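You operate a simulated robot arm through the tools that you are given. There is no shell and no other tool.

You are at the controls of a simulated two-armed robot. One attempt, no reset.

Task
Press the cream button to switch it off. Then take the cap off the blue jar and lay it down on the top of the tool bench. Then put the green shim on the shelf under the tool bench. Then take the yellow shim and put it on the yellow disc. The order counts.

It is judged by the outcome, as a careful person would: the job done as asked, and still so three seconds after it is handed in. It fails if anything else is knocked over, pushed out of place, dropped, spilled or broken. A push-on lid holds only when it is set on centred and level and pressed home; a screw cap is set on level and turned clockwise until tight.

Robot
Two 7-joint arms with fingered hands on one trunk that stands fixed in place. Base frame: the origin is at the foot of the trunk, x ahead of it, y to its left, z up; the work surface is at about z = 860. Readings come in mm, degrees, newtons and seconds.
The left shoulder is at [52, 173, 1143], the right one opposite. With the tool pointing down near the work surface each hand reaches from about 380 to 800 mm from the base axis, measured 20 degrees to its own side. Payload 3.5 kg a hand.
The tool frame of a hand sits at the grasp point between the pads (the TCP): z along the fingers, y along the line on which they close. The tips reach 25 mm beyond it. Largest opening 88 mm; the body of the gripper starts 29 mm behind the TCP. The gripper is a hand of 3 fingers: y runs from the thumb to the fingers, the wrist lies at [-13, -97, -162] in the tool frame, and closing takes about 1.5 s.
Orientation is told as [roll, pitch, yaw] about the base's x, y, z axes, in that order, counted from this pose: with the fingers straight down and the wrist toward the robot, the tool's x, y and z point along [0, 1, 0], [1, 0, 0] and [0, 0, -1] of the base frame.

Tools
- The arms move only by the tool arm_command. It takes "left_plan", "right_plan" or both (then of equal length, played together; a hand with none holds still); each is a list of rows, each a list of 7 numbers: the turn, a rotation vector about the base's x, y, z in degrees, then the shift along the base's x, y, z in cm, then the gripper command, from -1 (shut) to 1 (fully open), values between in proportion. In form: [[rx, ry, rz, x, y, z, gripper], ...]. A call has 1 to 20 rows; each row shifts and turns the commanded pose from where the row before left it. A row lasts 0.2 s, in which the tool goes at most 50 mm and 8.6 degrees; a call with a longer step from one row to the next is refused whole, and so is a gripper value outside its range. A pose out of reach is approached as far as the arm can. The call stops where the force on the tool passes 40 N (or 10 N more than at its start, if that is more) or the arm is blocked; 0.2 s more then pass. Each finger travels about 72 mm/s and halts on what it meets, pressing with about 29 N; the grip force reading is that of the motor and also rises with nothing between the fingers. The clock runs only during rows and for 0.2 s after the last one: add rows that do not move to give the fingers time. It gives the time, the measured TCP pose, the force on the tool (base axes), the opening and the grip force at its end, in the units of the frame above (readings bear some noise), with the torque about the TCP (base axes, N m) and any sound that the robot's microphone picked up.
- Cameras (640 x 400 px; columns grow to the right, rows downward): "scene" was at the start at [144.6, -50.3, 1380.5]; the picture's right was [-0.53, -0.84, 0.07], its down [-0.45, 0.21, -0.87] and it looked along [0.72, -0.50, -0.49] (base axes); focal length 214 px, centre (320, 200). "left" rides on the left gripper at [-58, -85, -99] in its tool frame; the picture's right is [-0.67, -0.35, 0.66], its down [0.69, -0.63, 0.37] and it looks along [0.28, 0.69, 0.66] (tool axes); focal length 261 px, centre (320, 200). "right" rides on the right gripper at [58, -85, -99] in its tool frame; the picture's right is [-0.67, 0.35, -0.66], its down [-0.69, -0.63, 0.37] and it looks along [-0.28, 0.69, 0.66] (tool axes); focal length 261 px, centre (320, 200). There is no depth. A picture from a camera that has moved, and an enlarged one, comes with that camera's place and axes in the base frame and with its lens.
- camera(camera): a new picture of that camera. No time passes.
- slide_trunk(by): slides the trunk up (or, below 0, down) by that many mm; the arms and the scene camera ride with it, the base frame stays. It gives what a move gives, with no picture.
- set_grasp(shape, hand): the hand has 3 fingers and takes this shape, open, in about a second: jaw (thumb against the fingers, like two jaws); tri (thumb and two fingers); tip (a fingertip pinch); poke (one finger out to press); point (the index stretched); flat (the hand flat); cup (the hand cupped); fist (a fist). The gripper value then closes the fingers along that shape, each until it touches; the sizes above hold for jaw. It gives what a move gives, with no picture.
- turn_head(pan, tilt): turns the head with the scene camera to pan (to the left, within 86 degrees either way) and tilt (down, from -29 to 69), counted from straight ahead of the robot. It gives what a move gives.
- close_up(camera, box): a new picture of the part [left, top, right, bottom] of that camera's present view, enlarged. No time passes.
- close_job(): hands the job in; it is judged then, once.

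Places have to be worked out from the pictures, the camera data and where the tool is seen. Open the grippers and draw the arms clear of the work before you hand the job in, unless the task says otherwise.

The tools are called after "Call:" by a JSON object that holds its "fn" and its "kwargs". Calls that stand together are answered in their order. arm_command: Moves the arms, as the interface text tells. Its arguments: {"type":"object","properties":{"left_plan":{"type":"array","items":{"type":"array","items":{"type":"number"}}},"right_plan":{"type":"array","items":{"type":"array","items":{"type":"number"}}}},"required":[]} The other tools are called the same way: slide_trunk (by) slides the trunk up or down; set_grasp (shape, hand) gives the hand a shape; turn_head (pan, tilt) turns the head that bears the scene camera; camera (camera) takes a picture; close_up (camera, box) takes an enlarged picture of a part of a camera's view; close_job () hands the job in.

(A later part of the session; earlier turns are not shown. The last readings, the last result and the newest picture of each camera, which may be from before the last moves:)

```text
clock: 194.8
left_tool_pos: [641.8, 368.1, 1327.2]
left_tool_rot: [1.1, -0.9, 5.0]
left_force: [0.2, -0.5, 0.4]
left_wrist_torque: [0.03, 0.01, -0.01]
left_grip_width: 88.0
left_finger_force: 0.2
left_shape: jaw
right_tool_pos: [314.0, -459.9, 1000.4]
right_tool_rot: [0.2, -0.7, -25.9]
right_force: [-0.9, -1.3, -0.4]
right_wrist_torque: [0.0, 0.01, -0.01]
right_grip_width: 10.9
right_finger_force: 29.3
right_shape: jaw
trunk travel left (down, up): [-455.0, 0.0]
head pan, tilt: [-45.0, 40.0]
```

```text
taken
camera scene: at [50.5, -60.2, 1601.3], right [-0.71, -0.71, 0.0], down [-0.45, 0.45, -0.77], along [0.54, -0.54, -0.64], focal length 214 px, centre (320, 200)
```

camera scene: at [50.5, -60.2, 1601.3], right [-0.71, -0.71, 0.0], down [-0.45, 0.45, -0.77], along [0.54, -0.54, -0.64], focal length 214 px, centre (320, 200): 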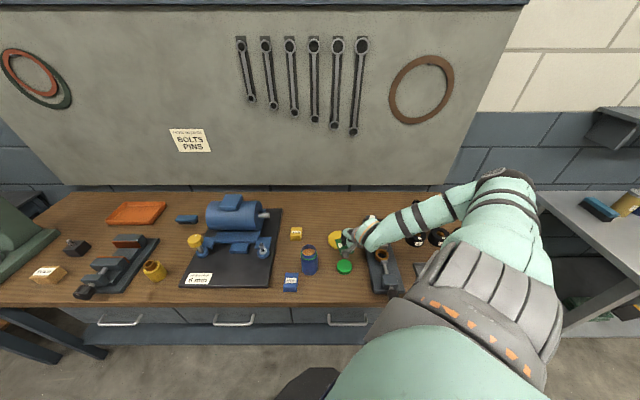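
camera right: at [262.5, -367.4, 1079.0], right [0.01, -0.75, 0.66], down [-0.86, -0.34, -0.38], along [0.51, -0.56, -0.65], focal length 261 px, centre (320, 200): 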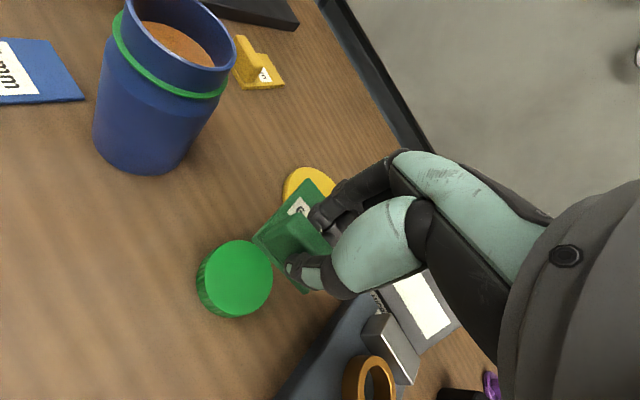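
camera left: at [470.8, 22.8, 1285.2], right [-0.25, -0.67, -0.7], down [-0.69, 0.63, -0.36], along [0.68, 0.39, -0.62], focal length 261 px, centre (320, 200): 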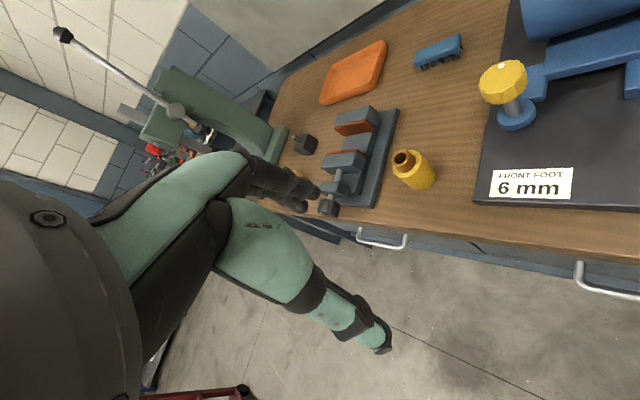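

The arm follows well with the shoulder high. Now I move the shim toward the front-right, out past the bench's front edge.

Call:
{"fn": "arm_command", "kwargs": {"right_plan": [[0, 0, 0.5, -4, -0.7, 0, -1], [0, 0, 0.5, -4, -0.7, 0, -1], [0, 0, 0.5, -4, -0.7, 0, -1], [0, 0, 0.5, -4, -0.7, 0, -1], [0, 0, 0.5, -4, -0.7, 0, -1], [0, 0, 0, 0, 0, 0, -1]]}}

Call:
{"fn": "camera", "kwargs": {"camera": "scene"}}

Call:
{"fn": "camera", "kwargs": {"camera": "right"}}

```text
clock: 196.2
left_tool_pos: [642.5, 368.3, 1326.4]
left_tool_rot: [1.0, -0.8, 4.9]
left_force: [0.1, -0.1, 0.6]
left_wrist_torque: [0.02, -0.02, 0.0]
left_grip_width: 88.1
left_finger_force: 0.0
left_shape: jaw
right_tool_pos: [116.2, -494.3, 1000.0]
right_tool_rot: [0.2, -0.8, -23.5]
right_force: [0.2, -0.1, 0.1]
right_wrist_torque: [-0.02, -0.01, -0.03]
right_grip_width: 10.6
right_finger_force: 29.2
right_shape: jaw
trunk travel left (down, up): [-455.0, 0.0]
head pan, tilt: [-45.0, 40.0]
```

```text
taken
camera scene: at [50.7, -60.1, 1601.3], right [-0.71, -0.71, 0.0], down [-0.45, 0.45, -0.77], along [0.54, -0.54, -0.64], focal length 214 px, centre (320, 200)
```

scene: 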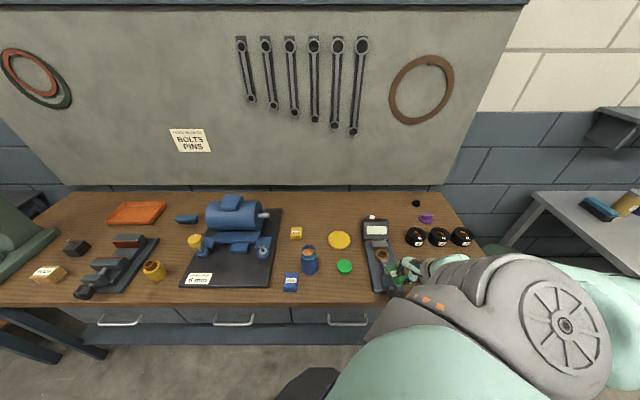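

```text
taken
camera right: at [59.5, -407.3, 1099.7], right [0.04, -0.75, 0.66], down [-0.85, -0.38, -0.38], along [0.53, -0.54, -0.65], focal length 261 px, centre (320, 200)
```

right: 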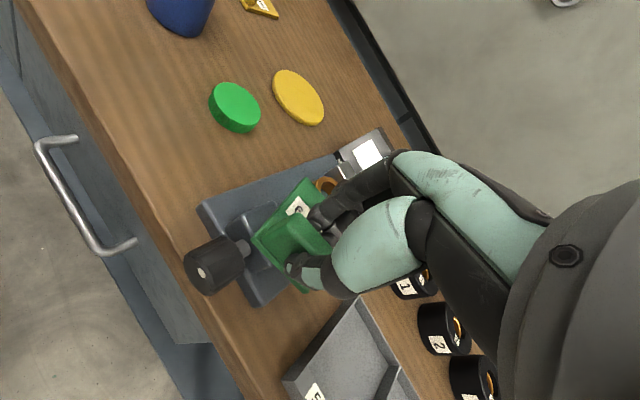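

The arm follows nicely. The picture shows the drawer unit ending just to the right and the shelf below it. I continue to in front of the bench edge.

Call:
{"fn": "arm_command", "kwargs": {"right_plan": [[0, 0, 0.5, -4, -0.6, 0, -1], [0, 0, 0.5, -4, -0.6, 0, -1], [0, 0, 0.5, -4, -0.6, 0, -1], [0, 0, 0.5, -4, -0.6, 0, -1], [0, 0, 0, 0, 0, 0, -1]]}}

Call:
{"fn": "camera", "kwargs": {"camera": "scene"}}

Call:
{"fn": "camera", "kwargs": {"camera": "right"}}

```text
clock: 197.4
left_tool_pos: [641.3, 366.8, 1328.1]
left_tool_rot: [1.2, -0.8, 5.0]
left_force: [1.2, -0.3, -0.5]
left_wrist_torque: [0.01, -0.01, -0.01]
left_grip_width: 87.9
left_finger_force: 0.1
left_shape: jaw
right_tool_pos: [-44.1, -517.3, 1000.1]
right_tool_rot: [0.2, -0.8, -21.5]
right_force: [-0.7, 0.8, 0.1]
right_wrist_torque: [0.0, 0.02, -0.01]
right_grip_width: 10.7
right_finger_force: 28.8
right_shape: jaw
trunk travel left (down, up): [-455.0, 0.0]
head pan, tilt: [-45.0, 40.0]
```

```text
taken
camera scene: at [49.5, -60.2, 1601.3], right [-0.71, -0.71, 0.0], down [-0.45, 0.45, -0.77], along [0.54, -0.54, -0.64], focal length 214 px, centre (320, 200)
```

scene: 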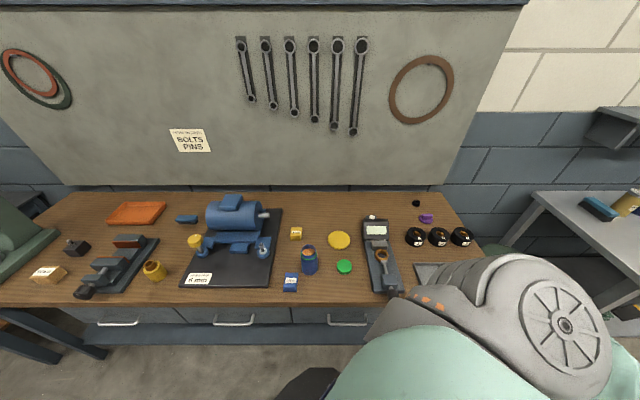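

```text
taken
camera right: at [-103.9, -430.7, 1099.8], right [0.07, -0.75, 0.66], down [-0.83, -0.41, -0.38], along [0.55, -0.52, -0.65], focal length 261 px, centre (320, 200)
```

right: 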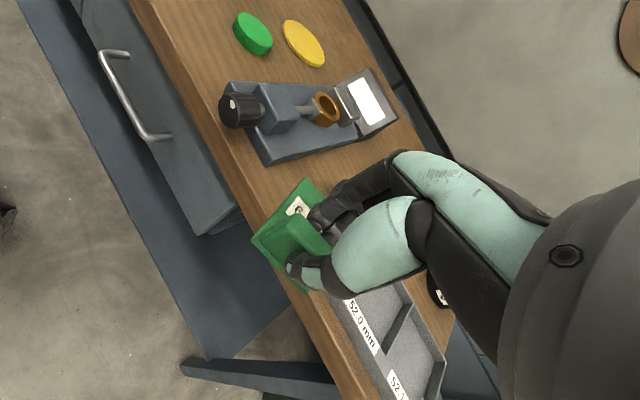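

The shim is in front of the bench, but the plate's far end is close to the edge line. I back off about 45 mm from the bench before lowering the trunk.

Call:
{"fn": "arm_command", "kwargs": {"right_plan": [[0, 0, 0, -1.6, 1.6, 0, -1], [0, 0, 0, -1.6, 1.6, 0, -1], [0, 0, 0, 0, 0, 0, -1]]}}

Call:
{"fn": "camera", "kwargs": {"camera": "right"}}

Call:
{"fn": "turn_head", "kwargs": {"pan": -80, "tilt": 55}}

Call:
{"fn": "camera", "kwargs": {"camera": "scene"}}

```text
clock: 198.2
left_tool_pos: [642.9, 366.3, 1326.3]
left_tool_rot: [1.1, -0.8, 5.0]
left_force: [-0.1, -0.6, -0.4]
left_wrist_torque: [-0.01, -0.01, -0.02]
left_grip_width: 87.8
left_finger_force: 0.1
left_shape: jaw
right_tool_pos: [-76.2, -484.5, 998.9]
right_tool_rot: [0.1, -0.7, -21.5]
right_force: [0.5, -0.8, -0.6]
right_wrist_torque: [0.0, 0.03, 0.0]
right_grip_width: 10.7
right_finger_force: 29.6
right_shape: jaw
trunk travel left (down, up): [-455.0, 0.0]
head pan, tilt: [-45.0, 40.0]
```

```text
taken
camera right: at [-135.4, -399.2, 1099.8], right [0.07, -0.75, 0.66], down [-0.83, -0.41, -0.38], along [0.55, -0.52, -0.65], focal length 261 px, centre (320, 200)
```

right: 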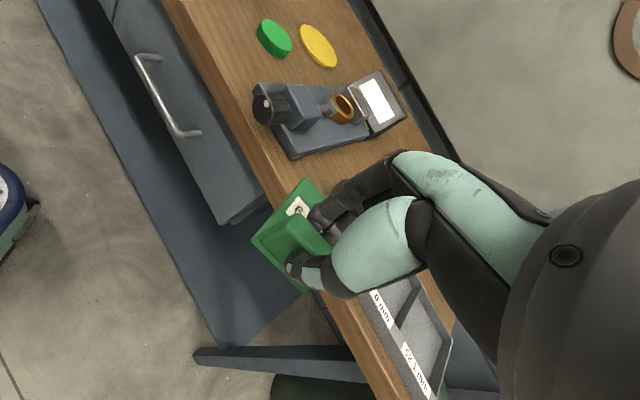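

```text
clock: 199.2
left_tool_pos: [643.8, 366.2, 1327.6]
left_tool_rot: [1.2, -0.8, 5.0]
left_force: [-0.5, -0.8, -0.1]
left_wrist_torque: [-0.03, 0.0, -0.02]
left_grip_width: 87.7
left_finger_force: 0.0
left_shape: jaw
right_tool_pos: [-76.5, -484.8, 1001.1]
right_tool_rot: [0.2, -0.8, -21.5]
right_force: [0.2, -0.6, -0.3]
right_wrist_torque: [0.03, 0.0, -0.02]
right_grip_width: 10.7
right_finger_force: 29.1
right_shape: jaw
trunk travel left (down, up): [-455.0, 0.0]
head pan, tilt: [-80.0, 55.0]
```

```text
taken
camera scene: at [2.7, -71.2, 1580.6], right [-0.98, -0.17, 0.0], down [-0.14, 0.81, -0.57], along [0.1, -0.57, -0.82], focal length 214 px, centre (320, 200)
```

scene: 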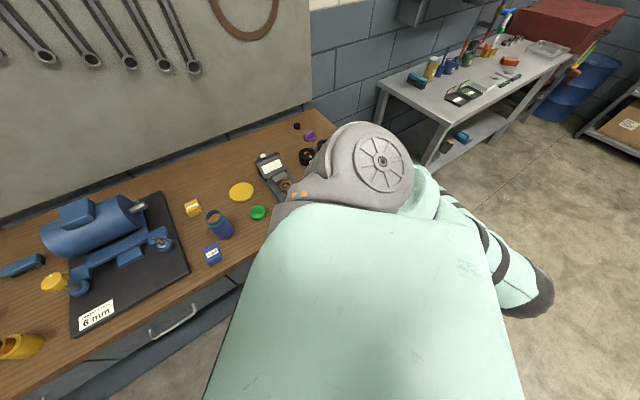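

Plate end is now ~50 mm clear of the bench edge. I lower the trunk by 150 mm and re-check.

Call:
{"fn": "slide_trunk", "kwargs": {"by": -150}}

Call:
{"fn": "camera", "kwargs": {"camera": "right"}}

Call:
{"fn": "camera", "kwargs": {"camera": "scene"}}

```text
clock: 200.9
left_tool_pos: [641.2, 367.7, 1178.1]
left_tool_rot: [1.1, -0.9, 5.0]
left_force: [0.4, 0.6, -0.2]
left_wrist_torque: [-0.02, 0.0, -0.02]
left_grip_width: 88.0
left_finger_force: 0.0
left_shape: jaw
right_tool_pos: [-76.7, -485.4, 850.7]
right_tool_rot: [0.2, -0.8, -21.5]
right_force: [0.0, 0.8, 0.4]
right_wrist_torque: [0.04, 0.0, -0.01]
right_grip_width: 10.9
right_finger_force: 29.0
right_shape: jaw
trunk travel left (down, up): [-305.0, 150.0]
head pan, tilt: [-80.0, 55.0]
```

```text
taken
camera right: at [-136.0, -399.6, 949.3], right [0.07, -0.75, 0.66], down [-0.83, -0.41, -0.38], along [0.55, -0.52, -0.65], focal length 261 px, centre (320, 200)
```

right: 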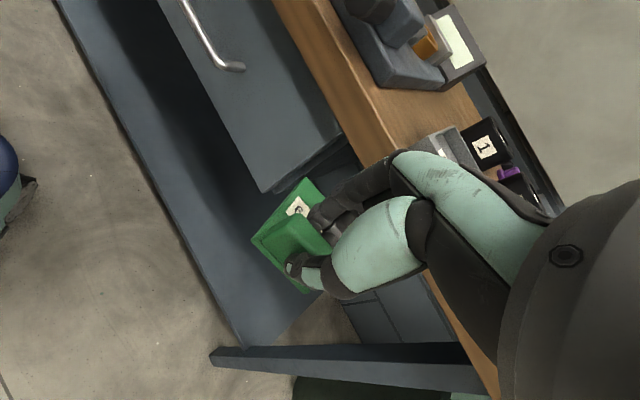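

```text
taken
camera scene: at [33.3, -71.5, 1427.5], right [-0.98, -0.17, 0.06], down [-0.18, 0.81, -0.56], along [0.05, -0.56, -0.82], focal length 214 px, centre (320, 200)
```

scene: 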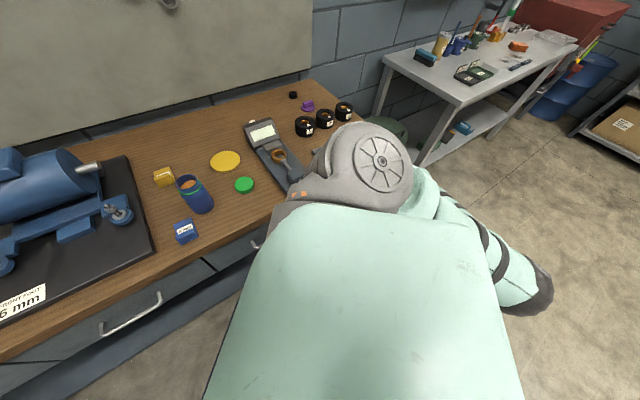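

The drawer unit ends at e≈-322; right of it the shelf is open above. I lower the trunk a further 150 mm.

Call:
{"fn": "slide_trunk", "kwargs": {"by": -150}}

Call:
{"fn": "camera", "kwargs": {"camera": "right"}}

Call:
{"fn": "camera", "kwargs": {"camera": "scene"}}

```text
clock: 202.7
left_tool_pos: [643.1, 366.8, 1027.8]
left_tool_rot: [1.1, -0.8, 4.9]
left_force: [-0.8, -0.2, 0.2]
left_wrist_torque: [-0.01, 0.03, 0.0]
left_grip_width: 88.0
left_finger_force: 0.2
left_shape: jaw
right_tool_pos: [-76.9, -485.2, 700.0]
right_tool_rot: [0.1, -0.9, -21.5]
right_force: [-0.8, 0.5, 0.1]
right_wrist_torque: [0.02, 0.0, -0.01]
right_grip_width: 10.6
right_finger_force: 28.8
right_shape: jaw
trunk travel left (down, up): [-155.0, 300.0]
head pan, tilt: [-80.0, 55.0]
```

```text
taken
camera right: at [-136.1, -399.6, 799.4], right [0.07, -0.75, 0.66], down [-0.83, -0.41, -0.38], along [0.55, -0.52, -0.65], focal length 261 px, centre (320, 200)
```

right: 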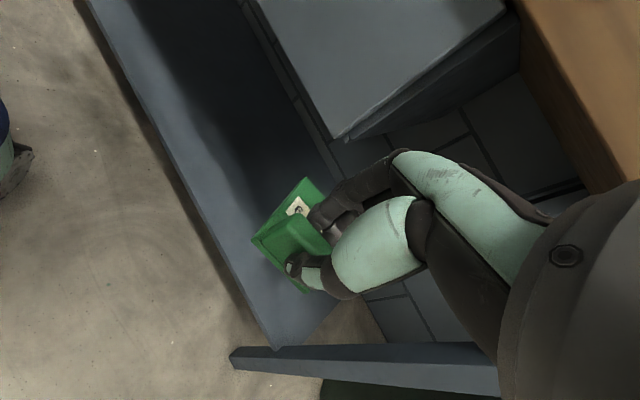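

```text
taken
camera scene: at [119.5, -71.6, 1260.0], right [-0.96, -0.17, 0.23], down [-0.27, 0.81, -0.52], along [-0.1, -0.56, -0.82], focal length 214 px, centre (320, 200)
```

scene: 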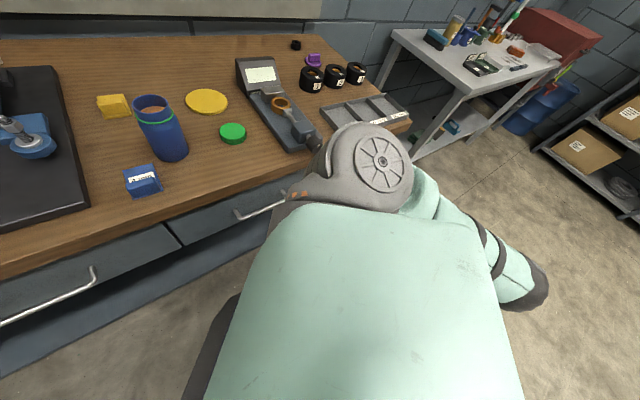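

Combining several views, the shelf top seems to be at z≈170–230 with its front edge at n≈475–500, lower than thought. I lower the trunk the rest of the way.

Call:
{"fn": "slide_trunk", "kwargs": {"by": -155}}

Call:
{"fn": "camera", "kwargs": {"camera": "right"}}

Call:
{"fn": "camera", "kwargs": {"camera": "scene"}}

```text
clock: 204.5
left_tool_pos: [641.8, 367.6, 874.0]
left_tool_rot: [1.1, -0.8, 5.0]
left_force: [0.1, 0.5, -0.2]
left_wrist_torque: [0.01, -0.02, 0.02]
left_grip_width: 87.9
left_finger_force: 0.1
left_shape: jaw
right_tool_pos: [-76.4, -486.0, 545.9]
right_tool_rot: [0.2, -0.9, -21.6]
right_force: [-0.1, 0.0, 0.3]
right_wrist_torque: [0.0, 0.02, 0.0]
right_grip_width: 10.6
right_finger_force: 29.0
right_shape: jaw
trunk travel left (down, up): [0.0, 455.0]
head pan, tilt: [-80.0, 55.0]
```

```text
taken
camera right: at [-136.2, -399.6, 644.9], right [0.07, -0.75, 0.66], down [-0.83, -0.41, -0.38], along [0.55, -0.52, -0.65], focal length 261 px, centre (320, 200)
```

right: 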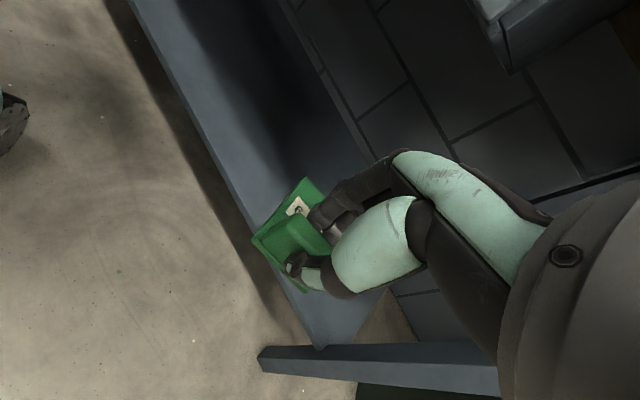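

```text
taken
camera scene: at [255.3, -71.6, 1040.1], right [-0.85, -0.17, 0.5], down [-0.42, 0.81, -0.42], along [-0.33, -0.56, -0.75], focal length 214 px, centre (320, 200)
```

scene: 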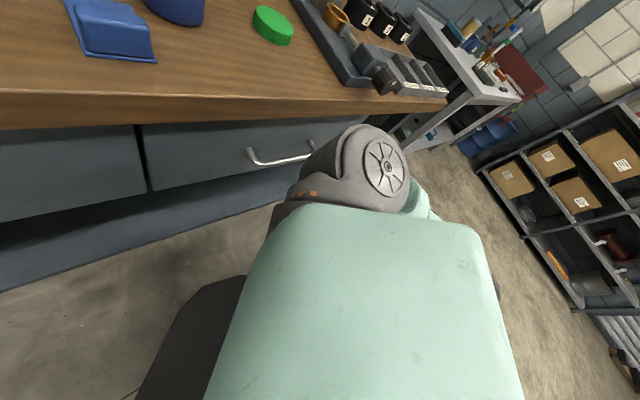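

New estimate: shelf top z≈195, front edge n≈488. I lower the arm toward z≈340, still in front of the shelf.

Call:
{"fn": "arm_command", "kwargs": {"right_plan": [[0, 0, 0, 0, 0, -4, -1], [0, 0, 0, 0, 0, -4, -1], [0, 0, 0, 0, 0, -4, -1], [0, 0, 0, 0, 0, -4, -1], [0, 0, 0, 0, 0, -4, -1], [0, 0, 0, 0, 0, 0, -1]]}}

Call:
{"fn": "camera", "kwargs": {"camera": "right"}}

```text
clock: 205.9
left_tool_pos: [642.9, 368.0, 872.4]
left_tool_rot: [1.1, -0.8, 5.0]
left_force: [0.3, 0.6, 0.3]
left_wrist_torque: [0.02, 0.02, 0.01]
left_grip_width: 88.2
left_finger_force: 0.0
left_shape: jaw
right_tool_pos: [-77.5, -485.8, 345.7]
right_tool_rot: [0.3, -0.7, -21.5]
right_force: [0.1, 0.0, 0.5]
right_wrist_torque: [0.02, 0.07, -0.01]
right_grip_width: 10.7
right_finger_force: 29.3
right_shape: jaw
trunk travel left (down, up): [0.0, 455.0]
head pan, tilt: [-80.0, 55.0]
```

```text
taken
camera right: at [-136.2, -400.5, 445.6], right [0.07, -0.75, 0.66], down [-0.83, -0.41, -0.38], along [0.55, -0.52, -0.65], focal length 261 px, centre (320, 200)
```

right: 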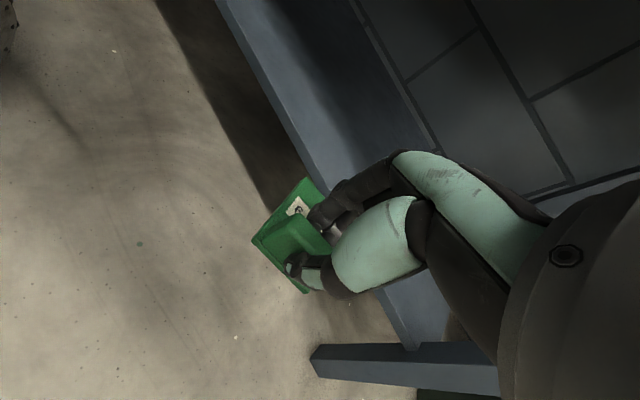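

The arm reaches. Shelf now reads z≈210, front edge n≈480. I lower slightly and move inward over the shelf in steps.

Call:
{"fn": "arm_command", "kwargs": {"right_plan": [[0, 0, 0, 3.4, -1.9, -1, -1], [0, 0, 0, 3.4, -1.9, -1, -1], [0, 0, 0, 3.4, -1.9, 0, -1], [0, 0, 0, 0, 0, 0, -1]]}}

Call:
{"fn": "camera", "kwargs": {"camera": "right"}}

```text
clock: 206.9
left_tool_pos: [641.8, 367.2, 873.1]
left_tool_rot: [1.1, -0.8, 5.0]
left_force: [-0.1, 0.0, -0.8]
left_wrist_torque: [-0.02, 0.01, -0.01]
left_grip_width: 88.0
left_finger_force: 0.0
left_shape: jaw
right_tool_pos: [24.2, -542.2, 325.9]
right_tool_rot: [0.2, -0.8, -21.5]
right_force: [0.0, -0.4, -0.2]
right_wrist_torque: [-0.01, 0.01, -0.03]
right_grip_width: 10.8
right_finger_force: 29.4
right_shape: jaw
trunk travel left (down, up): [0.0, 455.0]
head pan, tilt: [-80.0, 55.0]
```

```text
taken
camera right: at [-35.5, -456.7, 425.7], right [0.07, -0.75, 0.66], down [-0.83, -0.41, -0.38], along [0.55, -0.52, -0.65], focal length 261 px, centre (320, 200)
```

right: 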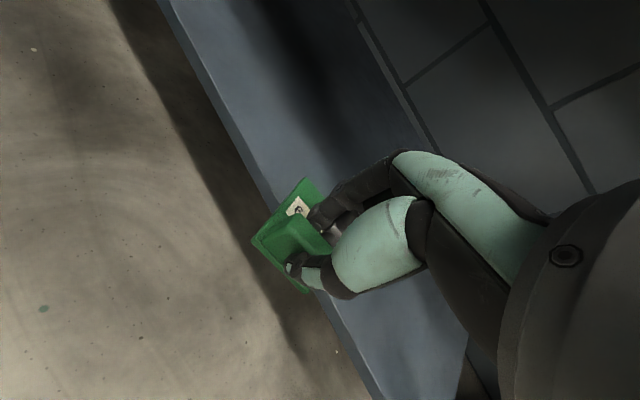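

Edge and shelf height are consistent (z≈200–215, n≈480–499). I move further in so the handle is at n≈530.

Call:
{"fn": "arm_command", "kwargs": {"right_plan": [[0, 0, 0, 2.8, -1.8, -0.5, -1], [0, 0, 0, 2.8, -1.8, -0.5, -1], [0, 0, 0, 2.8, -1.8, -0.5, -1], [0, 0, 0, 2.8, -1.8, 0, -1], [0, 0, 0, 0, 0, 0, -1]]}}

Call:
{"fn": "camera", "kwargs": {"camera": "right"}}

Call:
{"fn": "camera", "kwargs": {"camera": "scene"}}

```text
clock: 208.1
left_tool_pos: [642.0, 368.4, 873.5]
left_tool_rot: [1.0, -1.0, 5.1]
left_force: [0.2, -0.4, 0.7]
left_wrist_torque: [0.01, 0.0, -0.02]
left_grip_width: 88.0
left_finger_force: 0.0
left_shape: jaw
right_tool_pos: [137.7, -614.7, 310.6]
right_tool_rot: [0.1, -0.8, -21.4]
right_force: [-0.6, 0.1, -0.1]
right_wrist_torque: [0.0, 0.02, 0.01]
right_grip_width: 10.7
right_finger_force: 29.1
right_shape: jaw
trunk travel left (down, up): [0.0, 455.0]
head pan, tilt: [-80.0, 55.0]
```

```text
taken
camera right: at [78.3, -528.6, 410.2], right [0.07, -0.75, 0.66], down [-0.83, -0.41, -0.38], along [0.55, -0.52, -0.65], focal length 261 px, centre (320, 200)
```

right: 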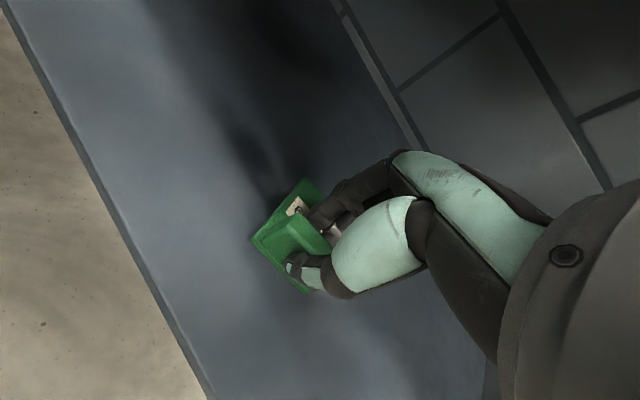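

```text
taken
camera scene: at [256.1, -71.5, 1039.7], right [-0.85, -0.17, 0.51], down [-0.42, 0.81, -0.42], along [-0.33, -0.56, -0.75], focal length 214 px, centre (320, 200)
```

scene: 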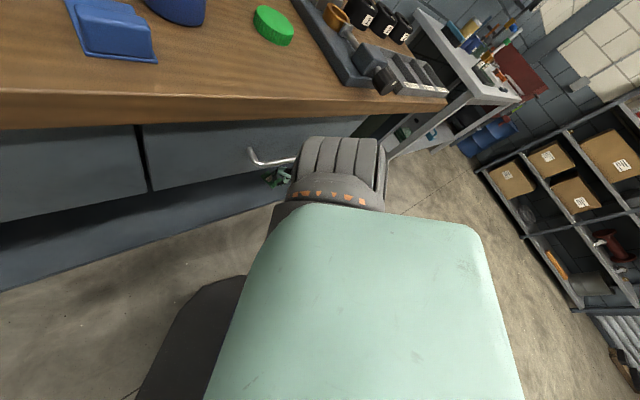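

The shim is over the shelf, well behind its front edge. I lower it, slowing for contact.

Call:
{"fn": "arm_command", "kwargs": {"right_plan": [[0, 0, 0, 0, 0, -1.5, -1], [0, 0, 0, 0, 0, -1.5, -1], [0, 0, 0, 0, 0, -1.0, -1], [0, 0, 0, 0, 0, -0.4, -1], [0, 0, 0, 0, 0, 0, -1]]}}

Call:
{"fn": "camera", "kwargs": {"camera": "right"}}

```text
clock: 209.3
left_tool_pos: [643.0, 366.9, 873.9]
left_tool_rot: [1.1, -0.8, 5.1]
left_force: [0.3, -0.1, 0.6]
left_wrist_torque: [0.01, 0.02, -0.01]
left_grip_width: 88.0
left_finger_force: 0.0
left_shape: jaw
right_tool_pos: [138.9, -616.2, 266.8]
right_tool_rot: [0.2, -0.8, -21.6]
right_force: [0.2, 0.9, 0.1]
right_wrist_torque: [0.01, 0.01, 0.0]
right_grip_width: 10.8
right_finger_force: 28.9
right_shape: jaw
trunk travel left (down, up): [0.0, 455.0]
head pan, tilt: [-80.0, 55.0]
```

```text
taken
camera right: at [78.5, -529.2, 365.5], right [0.07, -0.75, 0.66], down [-0.83, -0.41, -0.38], along [0.55, -0.52, -0.65], focal length 261 px, centre (320, 200)
```

right: 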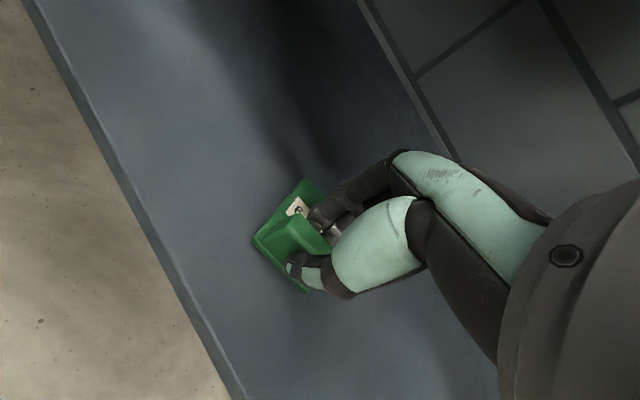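

Still free. I continue down in 3 mm steps until contact is felt.

Call:
{"fn": "arm_command", "kwargs": {"right_plan": [[0, 0, 0, 0, 0, -0.3, -1], [0, 0, 0, 0, 0, -0.3, -1], [0, 0, 0, 0, 0, -0.3, -1], [0, 0, 0, 0, 0, -0.3, -1], [0, 0, 0, 0, 0, 0, -1]]}}

Call:
{"fn": "close_up", "kwargs": {"camera": "right", "box": [180, 130, 400, 340]}}

```text
clock: 210.5
left_tool_pos: [642.6, 371.0, 871.9]
left_tool_rot: [0.9, -0.8, 5.0]
left_force: [0.8, 0.4, 0.5]
left_wrist_torque: [0.0, 0.04, -0.03]
left_grip_width: 87.9
left_finger_force: 0.0
left_shape: jaw
right_tool_pos: [138.4, -617.1, 257.9]
right_tool_rot: [-0.1, -0.9, -21.5]
right_force: [-1.3, -1.1, 32.2]
right_wrist_torque: [-0.03, 0.02, 0.02]
right_grip_width: 11.9
right_finger_force: 29.4
right_shape: jaw
trunk travel left (down, up): [0.0, 455.0]
head pan, tilt: [-80.0, 55.0]
```

```text
1.90 times, centred on (290, 235) of right
camera zoom: at [78.4, -528.6, 356.8], right [0.07, -0.75, 0.66], down [-0.83, -0.41, -0.38], along [0.55, -0.53, -0.65], focal length 496 px, centre (377, 133)
```

zoom: 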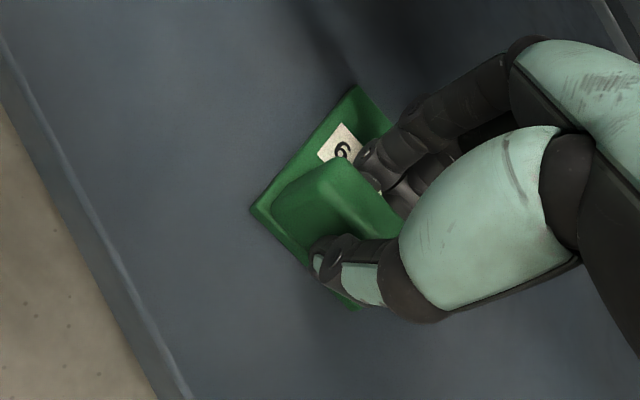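

Contact is firm (32 N). I relieve the push by 4 mm, then open the fingers.

Call:
{"fn": "arm_command", "kwargs": {"right_plan": [[0, 0, 0, 0, 0, 0.2, -1], [0, 0, 0, 0, 0, 0.15, -1], [0, 0, 0, 0, 0, 0, -1]]}}

Call:
{"fn": "close_up", "kwargs": {"camera": "right", "box": [180, 130, 400, 340]}}

```text
clock: 211.3
left_tool_pos: [642.4, 368.6, 872.0]
left_tool_rot: [1.1, -0.8, 4.9]
left_force: [-0.2, 0.4, 0.0]
left_wrist_torque: [-0.01, 0.01, 0.02]
left_grip_width: 87.6
left_finger_force: 0.1
left_shape: jaw
right_tool_pos: [138.2, -615.4, 258.4]
right_tool_rot: [0.0, -0.8, -21.5]
right_force: [4.0, -6.3, 16.9]
right_wrist_torque: [-0.14, -0.11, -0.01]
right_grip_width: 12.4
right_finger_force: 29.5
right_shape: jaw
trunk travel left (down, up): [0.0, 455.0]
head pan, tilt: [-80.0, 55.0]
```

```text
1.90 times, centred on (290, 235) of right
camera zoom: at [78.1, -528.4, 358.3], right [0.07, -0.75, 0.66], down [-0.83, -0.41, -0.38], along [0.55, -0.52, -0.65], focal length 496 px, centre (377, 133)
```

zoom: 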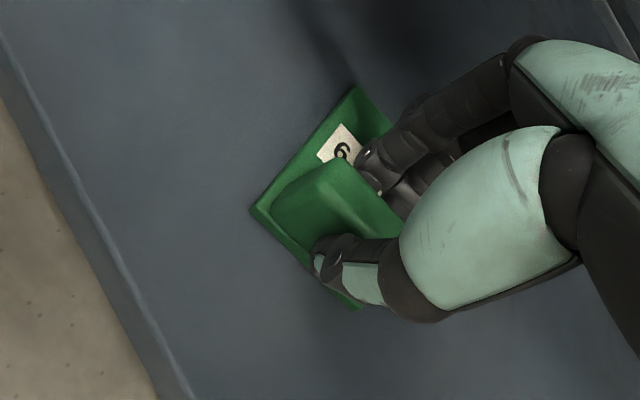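

Call:
{"fn": "arm_command", "kwargs": {"right_plan": [[0, 0, 0, 0, 0, 0.12, -1], [0, 0, 0, 0, 0, 0, -1], [0, 0, 0, 0, 0, 0, -0.4], [0, 0, 0, 0, 0, 0, 0], [0, 0, 0, 0, 0, 0, 0.4], [0, 0, 0, 0, 0, 0, 0.4], [0, 0, 0, 0, 0, 0, 0.4]]}}

Call:
{"fn": "close_up", "kwargs": {"camera": "right", "box": [180, 130, 400, 340]}}

```text
clock: 212.9
left_tool_pos: [642.7, 367.2, 872.4]
left_tool_rot: [1.2, -0.7, 5.1]
left_force: [0.3, -0.3, 0.3]
left_wrist_torque: [-0.01, -0.02, 0.02]
left_grip_width: 88.1
left_finger_force: 0.2
left_shape: jaw
right_tool_pos: [137.5, -615.1, 259.8]
right_tool_rot: [0.3, -0.7, -21.5]
right_force: [0.4, -0.9, -0.2]
right_wrist_torque: [-0.02, -0.01, 0.03]
right_grip_width: 61.1
right_finger_force: 0.0
right_shape: jaw
trunk travel left (down, up): [0.0, 455.0]
head pan, tilt: [-80.0, 55.0]
```

```text
1.90 times, centred on (290, 235) of right
camera zoom: at [77.9, -529.0, 358.5], right [0.07, -0.75, 0.66], down [-0.83, -0.41, -0.38], along [0.55, -0.52, -0.65], focal length 496 px, centre (377, 133)
```

zoom: 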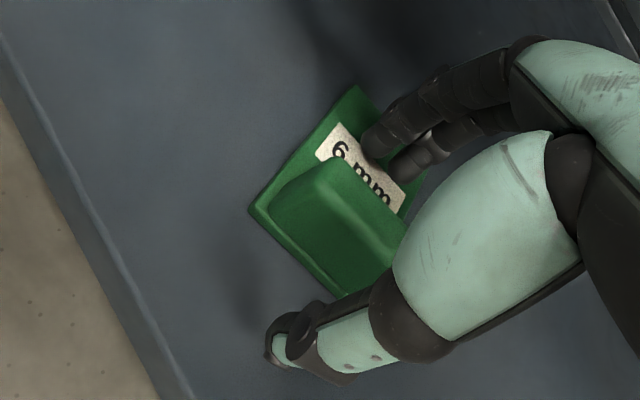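

The shim lies flat on the shelf. I lift straight up and back out the way I came.

Call:
{"fn": "arm_command", "kwargs": {"right_plan": [[0, 0, 0, 0, 0, 1, 0.4], [0, 0, 0, 0, 0, 2.5, 0.4], [0, 0, 0, 0, 0, 3, 0.4], [0, 0, 0, -2.8, 1.8, 0.5, 0.4], [0, 0, 0, -2.8, 1.8, 0.5, 0.4], [0, 0, 0, -2.8, 1.8, 0, 0.4], [0, 0, 0, -2.8, 1.8, 0, 0.4], [0, 0, 0, -3.4, 1.9, 0, 0.4], [0, 0, 0, -3.4, 1.9, 0, 0.4], [0, 0, 0, -3.4, 1.9, 0, 0.4], [0, 0, 0, 0, 0, 0, 0.4]]}}

Call:
{"fn": "camera", "kwargs": {"camera": "right"}}

```text
clock: 215.3
left_tool_pos: [642.8, 366.5, 873.4]
left_tool_rot: [1.0, -0.8, 4.9]
left_force: [0.0, 1.1, 0.2]
left_wrist_torque: [0.01, -0.01, 0.0]
left_grip_width: 87.9
left_finger_force: 0.0
left_shape: jaw
right_tool_pos: [-75.1, -484.1, 334.3]
right_tool_rot: [0.2, -0.8, -21.6]
right_force: [-0.4, 0.2, -0.3]
right_wrist_torque: [0.0, 0.0, -0.03]
right_grip_width: 61.2
right_finger_force: 0.0
right_shape: jaw
trunk travel left (down, up): [0.0, 455.0]
head pan, tilt: [-80.0, 55.0]
```

```text
taken
camera right: at [-135.4, -398.5, 435.1], right [0.07, -0.75, 0.66], down [-0.83, -0.41, -0.38], along [0.55, -0.52, -0.65], focal length 261 px, centre (320, 200)
```

right: 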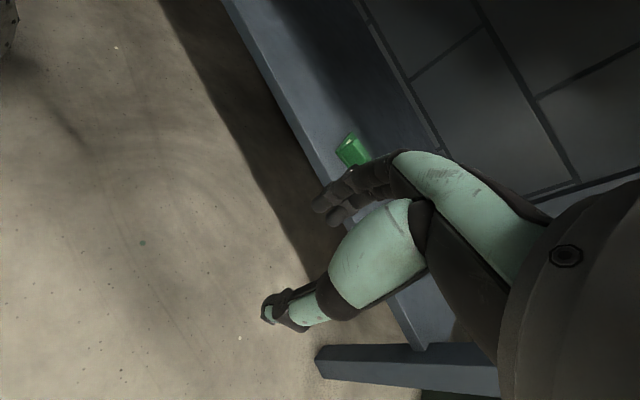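

The green shim is on the shelf. I raise the arm, then the trunk, staying in front of the bench.

Call:
{"fn": "arm_command", "kwargs": {"right_plan": [[0, 0, 0, 0, 0, 4, 0.4], [0, 0, 0, 0, 0, 4, 0.4], [0, 0, 0, 0, 0, 4, 0.4], [0, 0, 0, 0, 0, 4, 0.4], [0, 0, 0, 0, 0, 4, 0.4], [0, 0, 0, 0, 0, 1, 0.4], [0, 0, 0, 0, 0, 0, 0.4]]}}

Call:
{"fn": "slide_trunk", "kwargs": {"by": 155}}

Call:
{"fn": "slide_trunk", "kwargs": {"by": 150}}

Call:
{"fn": "slide_trunk", "kwargs": {"by": 150}}

Call:
{"fn": "camera", "kwargs": {"camera": "right"}}

```text
clock: 216.9
left_tool_pos: [642.1, 368.1, 872.7]
left_tool_rot: [1.1, -0.8, 4.9]
left_force: [-0.2, 0.2, -0.6]
left_wrist_torque: [0.06, 0.0, 0.0]
left_grip_width: 88.0
left_finger_force: 0.1
left_shape: jaw
right_tool_pos: [-76.0, -485.8, 543.6]
right_tool_rot: [0.1, -0.7, -21.5]
right_force: [0.7, 1.1, -0.2]
right_wrist_torque: [0.01, 0.03, 0.0]
right_grip_width: 61.5
right_finger_force: 0.0
right_shape: jaw
trunk travel left (down, up): [0.0, 455.0]
head pan, tilt: [-80.0, 55.0]
```

```text
clock: 218.7
left_tool_pos: [644.0, 367.6, 1027.7]
left_tool_rot: [1.1, -0.7, 5.0]
left_force: [-0.4, -0.3, 0.4]
left_wrist_torque: [0.0, 0.03, -0.01]
left_grip_width: 87.8
left_finger_force: 0.0
left_shape: jaw
right_tool_pos: [-76.0, -486.4, 699.7]
right_tool_rot: [0.2, -0.8, -21.5]
right_force: [-0.3, 0.4, 0.2]
right_wrist_torque: [0.01, 0.0, -0.02]
right_grip_width: 61.4
right_finger_force: 0.1
right_shape: jaw
trunk travel left (down, up): [-155.0, 300.0]
head pan, tilt: [-80.0, 55.0]
```

```text
clock: 220.4
left_tool_pos: [642.3, 367.7, 1177.1]
left_tool_rot: [1.1, -0.7, 5.0]
left_force: [0.7, 0.7, -0.4]
left_wrist_torque: [0.02, -0.01, -0.01]
left_grip_width: 88.0
left_finger_force: 0.0
left_shape: jaw
right_tool_pos: [-76.6, -485.0, 849.3]
right_tool_rot: [0.2, -0.7, -21.6]
right_force: [-0.1, -0.3, 0.2]
right_wrist_torque: [-0.01, 0.0, 0.03]
right_grip_width: 61.2
right_finger_force: 0.0
right_shape: jaw
trunk travel left (down, up): [-305.0, 150.0]
head pan, tilt: [-80.0, 55.0]
```

```text
clock: 222.2
left_tool_pos: [642.6, 367.4, 1326.9]
left_tool_rot: [1.1, -0.8, 5.1]
left_force: [0.0, -0.1, -0.6]
left_wrist_torque: [-0.02, 0.01, 0.0]
left_grip_width: 87.6
left_finger_force: 0.1
left_shape: jaw
right_tool_pos: [-76.5, -486.2, 998.5]
right_tool_rot: [0.2, -0.6, -21.6]
right_force: [0.5, 0.3, 0.1]
right_wrist_torque: [0.03, 0.02, 0.0]
right_grip_width: 61.1
right_finger_force: 0.0
right_shape: jaw
trunk travel left (down, up): [-455.0, 0.0]
head pan, tilt: [-80.0, 55.0]
```

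```text
taken
camera right: at [-135.9, -399.5, 1098.5], right [0.07, -0.75, 0.66], down [-0.83, -0.41, -0.38], along [0.55, -0.52, -0.65], focal length 261 px, centre (320, 200)
```

right: 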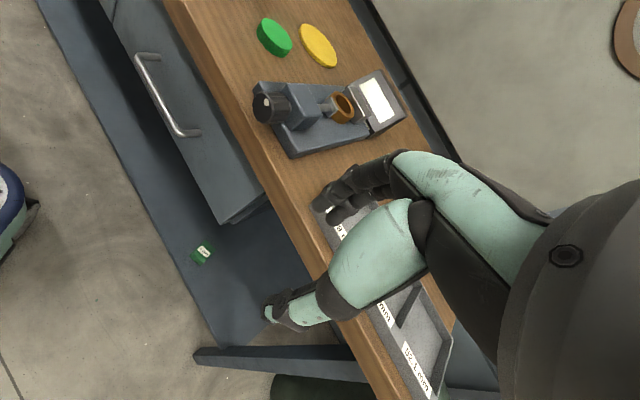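

The green shim is seen lying on the shelf. I move the right hand back over the bench toward (316,-460), then bring the trunk to its starting height while keeping the hand high.

Call:
{"fn": "arm_command", "kwargs": {"right_plan": [[0, 0, 0, 1.6, -1.6, 1, 0.4], [0, 0, 0, 1.6, -1.6, 1, 0.4], [0, 0, 0, 4, 0.6, 1, 0.4], [0, 0, 0, 4, 0.6, 0, 0.4], [0, 0, 0, 4, 0.6, 0, 0.4], [0, 0, 0, 4, 0.6, 0, 0.4], [0, 0, 0, 4, 0.6, 0, 0.4], [0, 0, 0, 4, 0.6, 0, 0.4], [0, 0, 0, 4, 0.6, 0, 0.4], [0, 0, 0, 4, 0.6, 0, 0.4], [0, 0, 0, 4, 0.6, 0, 0.4], [0, 0, 0, 0, 0, 4, 0.4], [0, 0, 0, 0, 0, 4, 0.4], [0, 0, 0, 0, 0, 4, 0.4], [0, 0, 0, 0, 0, 4, 0.4], [0, 0, 0, 0, 0, 0, 0.4]]}}

Call:
{"fn": "turn_head", "kwargs": {"pan": -45, "tilt": 40}}

Call:
{"fn": "camera", "kwargs": {"camera": "scene"}}

```text
clock: 225.6
left_tool_pos: [641.8, 366.9, 1327.0]
left_tool_rot: [1.1, -0.8, 4.9]
left_force: [0.2, -0.6, -1.0]
left_wrist_torque: [0.02, -0.03, 0.01]
left_grip_width: 88.0
left_finger_force: 0.1
left_shape: jaw
right_tool_pos: [314.2, -462.9, 1187.7]
right_tool_rot: [0.2, -0.7, -21.5]
right_force: [0.0, 0.1, -0.4]
right_wrist_torque: [-0.02, 0.03, -0.03]
right_grip_width: 61.4
right_finger_force: 0.0
right_shape: jaw
trunk travel left (down, up): [-455.0, 0.0]
head pan, tilt: [-80.0, 55.0]
```

```text
clock: 226.6
left_tool_pos: [643.2, 367.3, 1327.8]
left_tool_rot: [1.1, -0.8, 5.0]
left_force: [0.2, 0.5, 0.5]
left_wrist_torque: [-0.01, 0.01, -0.01]
left_grip_width: 87.8
left_finger_force: 0.0
left_shape: jaw
right_tool_pos: [314.3, -461.8, 1187.8]
right_tool_rot: [0.2, -0.7, -21.4]
right_force: [-0.7, -0.5, 0.5]
right_wrist_torque: [-0.03, 0.01, -0.01]
right_grip_width: 61.2
right_finger_force: 0.0
right_shape: jaw
trunk travel left (down, up): [-455.0, 0.0]
head pan, tilt: [-45.0, 40.0]
```

```text
taken
camera scene: at [50.4, -60.6, 1601.3], right [-0.71, -0.71, 0.0], down [-0.45, 0.46, -0.77], along [0.54, -0.54, -0.64], focal length 214 px, centre (320, 200)
```

scene: 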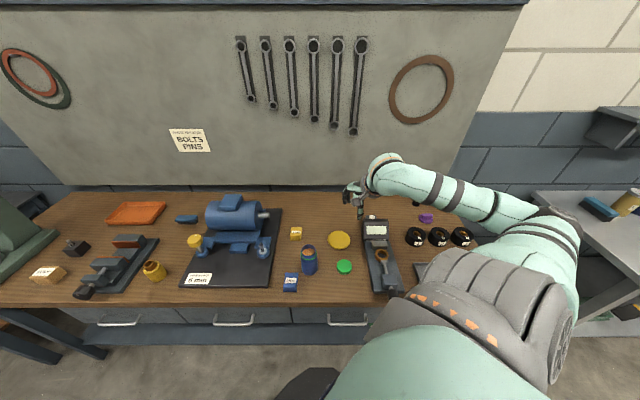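

All objects are in place. I lower the trunk back to the starting height (the hand will be ~75 mm above the cap).

Call:
{"fn": "slide_trunk", "kwargs": {"by": -230}}

Call:
{"fn": "camera", "kwargs": {"camera": "scene"}}

Call:
{"fn": "camera", "kwargs": {"camera": "right"}}

```text
clock: 229.0
left_tool_pos: [642.3, 367.0, 1099.1]
left_tool_rot: [1.2, -0.8, 5.0]
left_force: [-0.2, 0.2, -0.4]
left_wrist_torque: [0.02, 0.0, -0.01]
left_grip_width: 87.9
left_finger_force: 0.0
left_shape: jaw
right_tool_pos: [315.1, -464.4, 958.4]
right_tool_rot: [0.2, -0.9, -21.5]
right_force: [-0.2, 1.0, -0.3]
right_wrist_torque: [0.01, 0.02, -0.02]
right_grip_width: 61.3
right_finger_force: 0.1
right_shape: jaw
trunk travel left (down, up): [-225.0, 230.0]
head pan, tilt: [-45.0, 40.0]
```

```text
taken
camera scene: at [122.9, -60.6, 1355.7], right [-0.7, -0.71, 0.1], down [-0.56, 0.45, -0.69], along [0.45, -0.54, -0.71], focal length 214 px, centre (320, 200)
```

scene: 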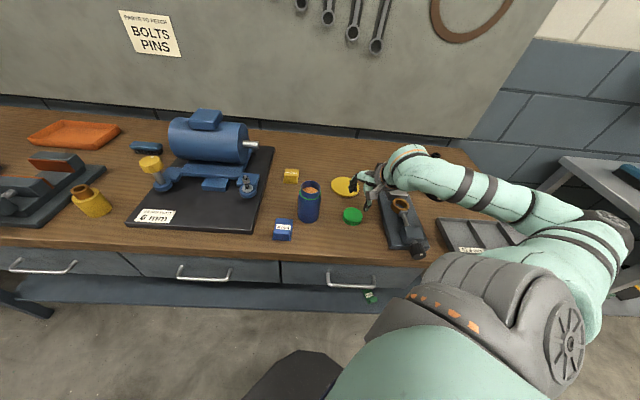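

```text
taken
camera right: at [256.0, -377.7, 1058.3], right [0.07, -0.75, 0.66], down [-0.83, -0.41, -0.38], along [0.55, -0.52, -0.65], focal length 261 px, centre (320, 200)
```

right: 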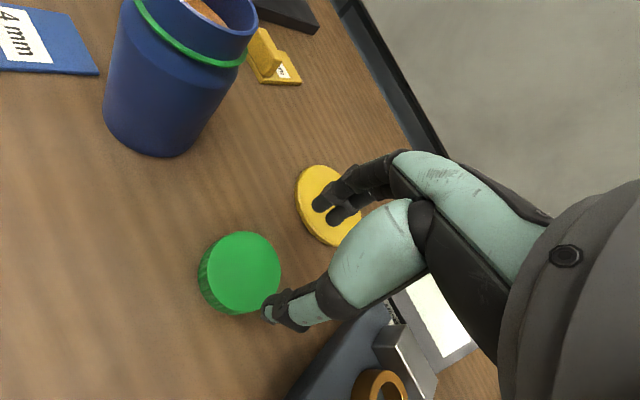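

Everything stands well. Next, the yellow shim: I raise the hand and move above it for a close look.

Call:
{"fn": "arm_command", "kwargs": {"right_plan": [[0, 0, 0, 0, 0, 4, 0.4], [0, 0, 0, 0, 0, 4, 0.4], [0, 0, 0, 0, 0, 3, 0.4], [0, 0, -4, 4, 0.7, 0, 0.4], [0, 0, -4, 4, 0.7, 0, 0.4], [0, 0, -4, 4, 0.7, 0, 0.4], [0, 0, -4, 4, 0.7, 0, 0.4], [0, 0, -4, 4, 0.7, 0, 0.4], [0, 0, -3.5, 3.5, 0.7, 0, 0.4], [0, 0, 0, 0, 0, 0, 0.4]]}}

Call:
{"fn": "camera", "kwargs": {"camera": "right"}}

Call:
{"fn": "close_up", "kwargs": {"camera": "scene", "box": [265, 155, 365, 225]}}

```text
clock: 231.2
left_tool_pos: [641.5, 367.1, 1097.9]
left_tool_rot: [1.1, -0.8, 5.1]
left_force: [0.5, -0.4, 0.4]
left_wrist_torque: [0.0, 0.01, -0.01]
left_grip_width: 88.1
left_finger_force: 0.1
left_shape: jaw
right_tool_pos: [549.6, -423.8, 1069.4]
right_tool_rot: [0.4, -0.8, -45.1]
right_force: [-0.2, 0.6, 0.8]
right_wrist_torque: [0.04, 0.01, 0.0]
right_grip_width: 61.5
right_finger_force: 0.2
right_shape: jaw
trunk travel left (down, up): [-225.0, 230.0]
head pan, tilt: [-45.0, 40.0]
```

```text
taken
camera right: at [528.7, -320.9, 1168.8], right [-0.24, -0.72, 0.66], down [-0.93, -0.04, -0.38], along [0.3, -0.7, -0.65], focal length 261 px, centre (320, 200)
```

right: 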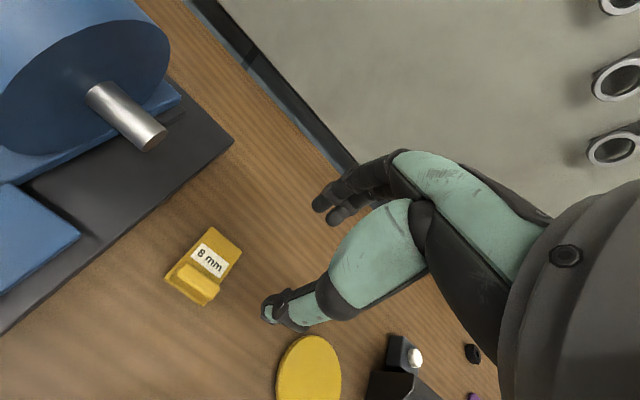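

```text
5.71 times, centred on (315, 190) of scene
camera zoom: at [122.5, -61.3, 1355.8], right [-0.7, -0.71, 0.1], down [-0.56, 0.46, -0.69], along [0.45, -0.54, -0.71], focal length 1226 px, centre (349, 257)
```

zoom: 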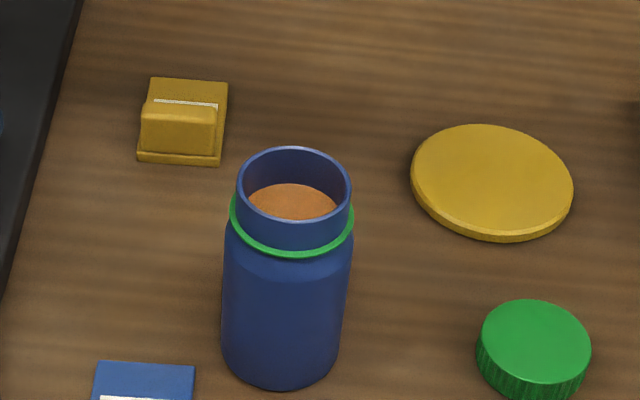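

Call:
{"fn": "close_up", "kwargs": {"camera": "right", "box": [130, 210, 350, 400]}}

```text
2.11 times, centred on (240, 305) of right
camera zoom: at [528.7, -320.9, 1168.8], right [-0.24, -0.72, 0.66], down [-0.93, -0.04, -0.38], along [0.3, -0.7, -0.65], focal length 549 px, centre (488, -21)
```

zoom: 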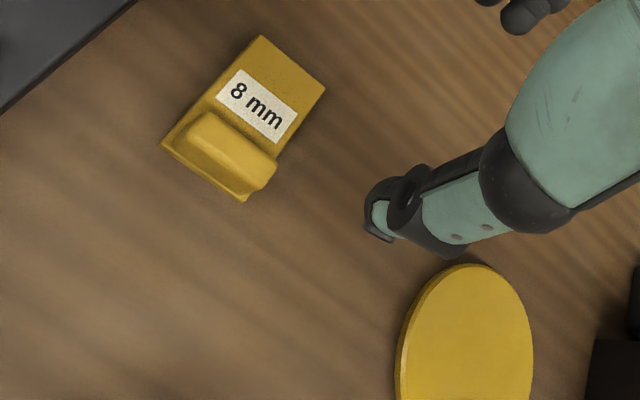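

The yellow shim's centre is ≈(581,-440) and its handle ≈(565,-422); the disc centre is ≈(424,-548), radius ≈50 mm, so the 48×75 plate fits on it when centred. I align over the handle and descend to check.

Call:
{"fn": "arm_command", "kwargs": {"right_plan": [[0, 0, 0, 1.4, 0.1, 0, 0.4], [0, 0, 0, 0, 0, -4, 0.4], [0, 0, 0, 0, 0, -4, 0.4], [0, 0, 0, 0, 0, -3, 0.4], [0, 0, 0, 0, 0, 0, 0.4]]}}

Call:
{"fn": "close_up", "kwargs": {"camera": "right", "box": [180, 130, 400, 350]}}

Call:
{"fn": "close_up", "kwargs": {"camera": "scene", "box": [255, 140, 355, 225]}}

```text
clock: 232.4
left_tool_pos: [643.6, 367.0, 1098.0]
left_tool_rot: [1.1, -0.8, 5.0]
left_force: [-0.1, 0.1, 0.3]
left_wrist_torque: [0.01, 0.05, 0.01]
left_grip_width: 88.0
left_finger_force: 0.1
left_shape: jaw
right_tool_pos: [564.4, -421.9, 958.7]
right_tool_rot: [0.2, -0.8, -45.1]
right_force: [-0.3, 0.6, 0.7]
right_wrist_torque: [0.02, -0.01, 0.01]
right_grip_width: 61.3
right_finger_force: 0.0
right_shape: jaw
trunk travel left (down, up): [-225.0, 230.0]
head pan, tilt: [-45.0, 40.0]
```

```text
1.82 times, centred on (290, 240) of right
camera zoom: at [543.4, -318.7, 1058.2], right [-0.23, -0.72, 0.66], down [-0.93, -0.04, -0.38], along [0.3, -0.7, -0.65], focal length 474 px, centre (374, 127)
```

zoom: 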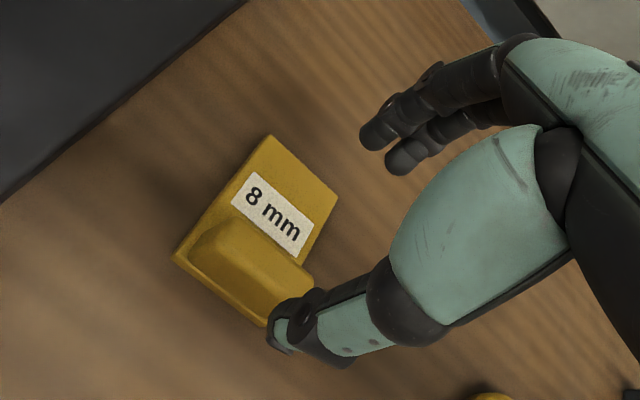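

```text
4.71 times, centred on (305, 182) of scene
camera zoom: at [122.8, -60.4, 1355.8], right [-0.7, -0.71, 0.1], down [-0.56, 0.45, -0.69], along [0.45, -0.54, -0.71], focal length 1009 px, centre (391, 282)
```

zoom: 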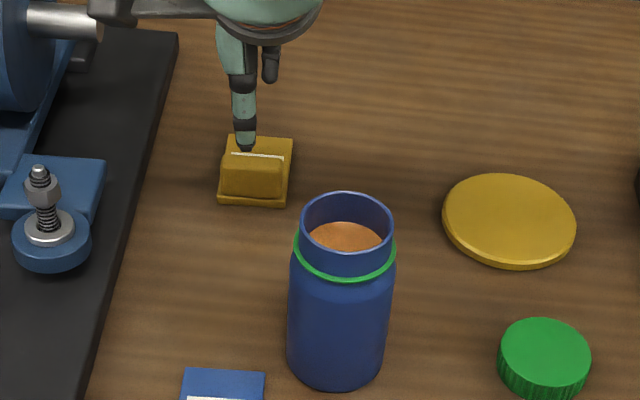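

Aligned to within a few mm. I descend to grip height.

Call:
{"fn": "arm_command", "kwargs": {"right_plan": [[0, 0, 0, -0.1, -0.2, -2, 0.4], [0, 0, 0, 0, 0, -2, 0.4], [0, 0, 0, 0, 0, -1.2, 0.4], [0, 0, 0, 0, 0, -0.5, 0.4], [0, 0, 0, 0, 0, 0, 0.4]]}}

Call:
{"fn": "close_up", "kwargs": {"camera": "right", "box": [180, 130, 400, 350]}}

Call:
{"fn": "close_up", "kwargs": {"camera": "scene", "box": [255, 140, 355, 225]}}

```text
clock: 233.6
left_tool_pos: [644.0, 367.0, 1096.6]
left_tool_rot: [1.0, -0.8, 5.0]
left_force: [0.2, -0.7, 0.3]
left_wrist_torque: [-0.02, 0.02, 0.02]
left_grip_width: 88.2
left_finger_force: 0.0
left_shape: jaw
right_tool_pos: [546.4, -427.5, 916.1]
right_tool_rot: [0.2, -0.8, -44.9]
right_force: [-0.2, -0.2, 0.0]
right_wrist_torque: [0.0, 0.02, 0.02]
right_grip_width: 61.5
right_finger_force: 0.1
right_shape: jaw
right hand out of reach, approached as far as the arm can: row 2, 3, 4
trunk travel left (down, up): [-225.0, 230.0]
head pan, tilt: [-45.0, 40.0]
```

```text
1.82 times, centred on (290, 240) of right
camera zoom: at [525.4, -325.2, 1014.6], right [-0.23, -0.72, 0.66], down [-0.93, -0.04, -0.38], along [0.3, -0.7, -0.65], focal length 474 px, centre (374, 127)
```

zoom: 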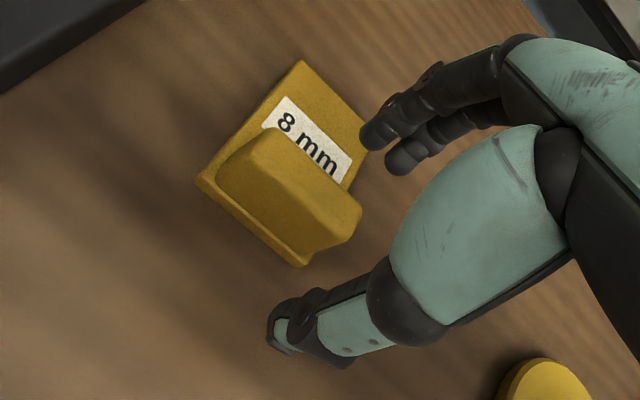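

```text
4.71 times, centred on (305, 182) of scene
camera zoom: at [123.2, -60.5, 1355.7], right [-0.7, -0.71, 0.1], down [-0.56, 0.45, -0.69], along [0.45, -0.54, -0.71], focal length 1009 px, centre (391, 282)
```

zoom: 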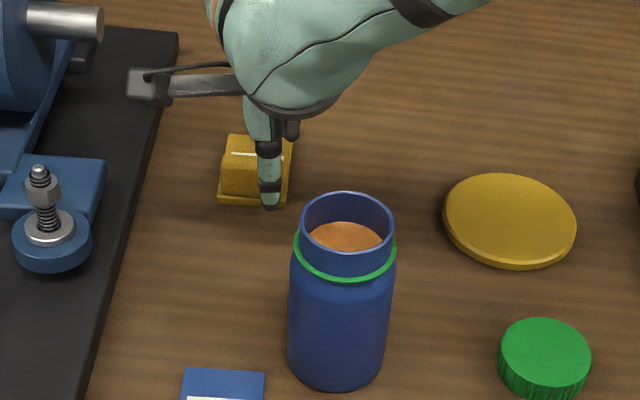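

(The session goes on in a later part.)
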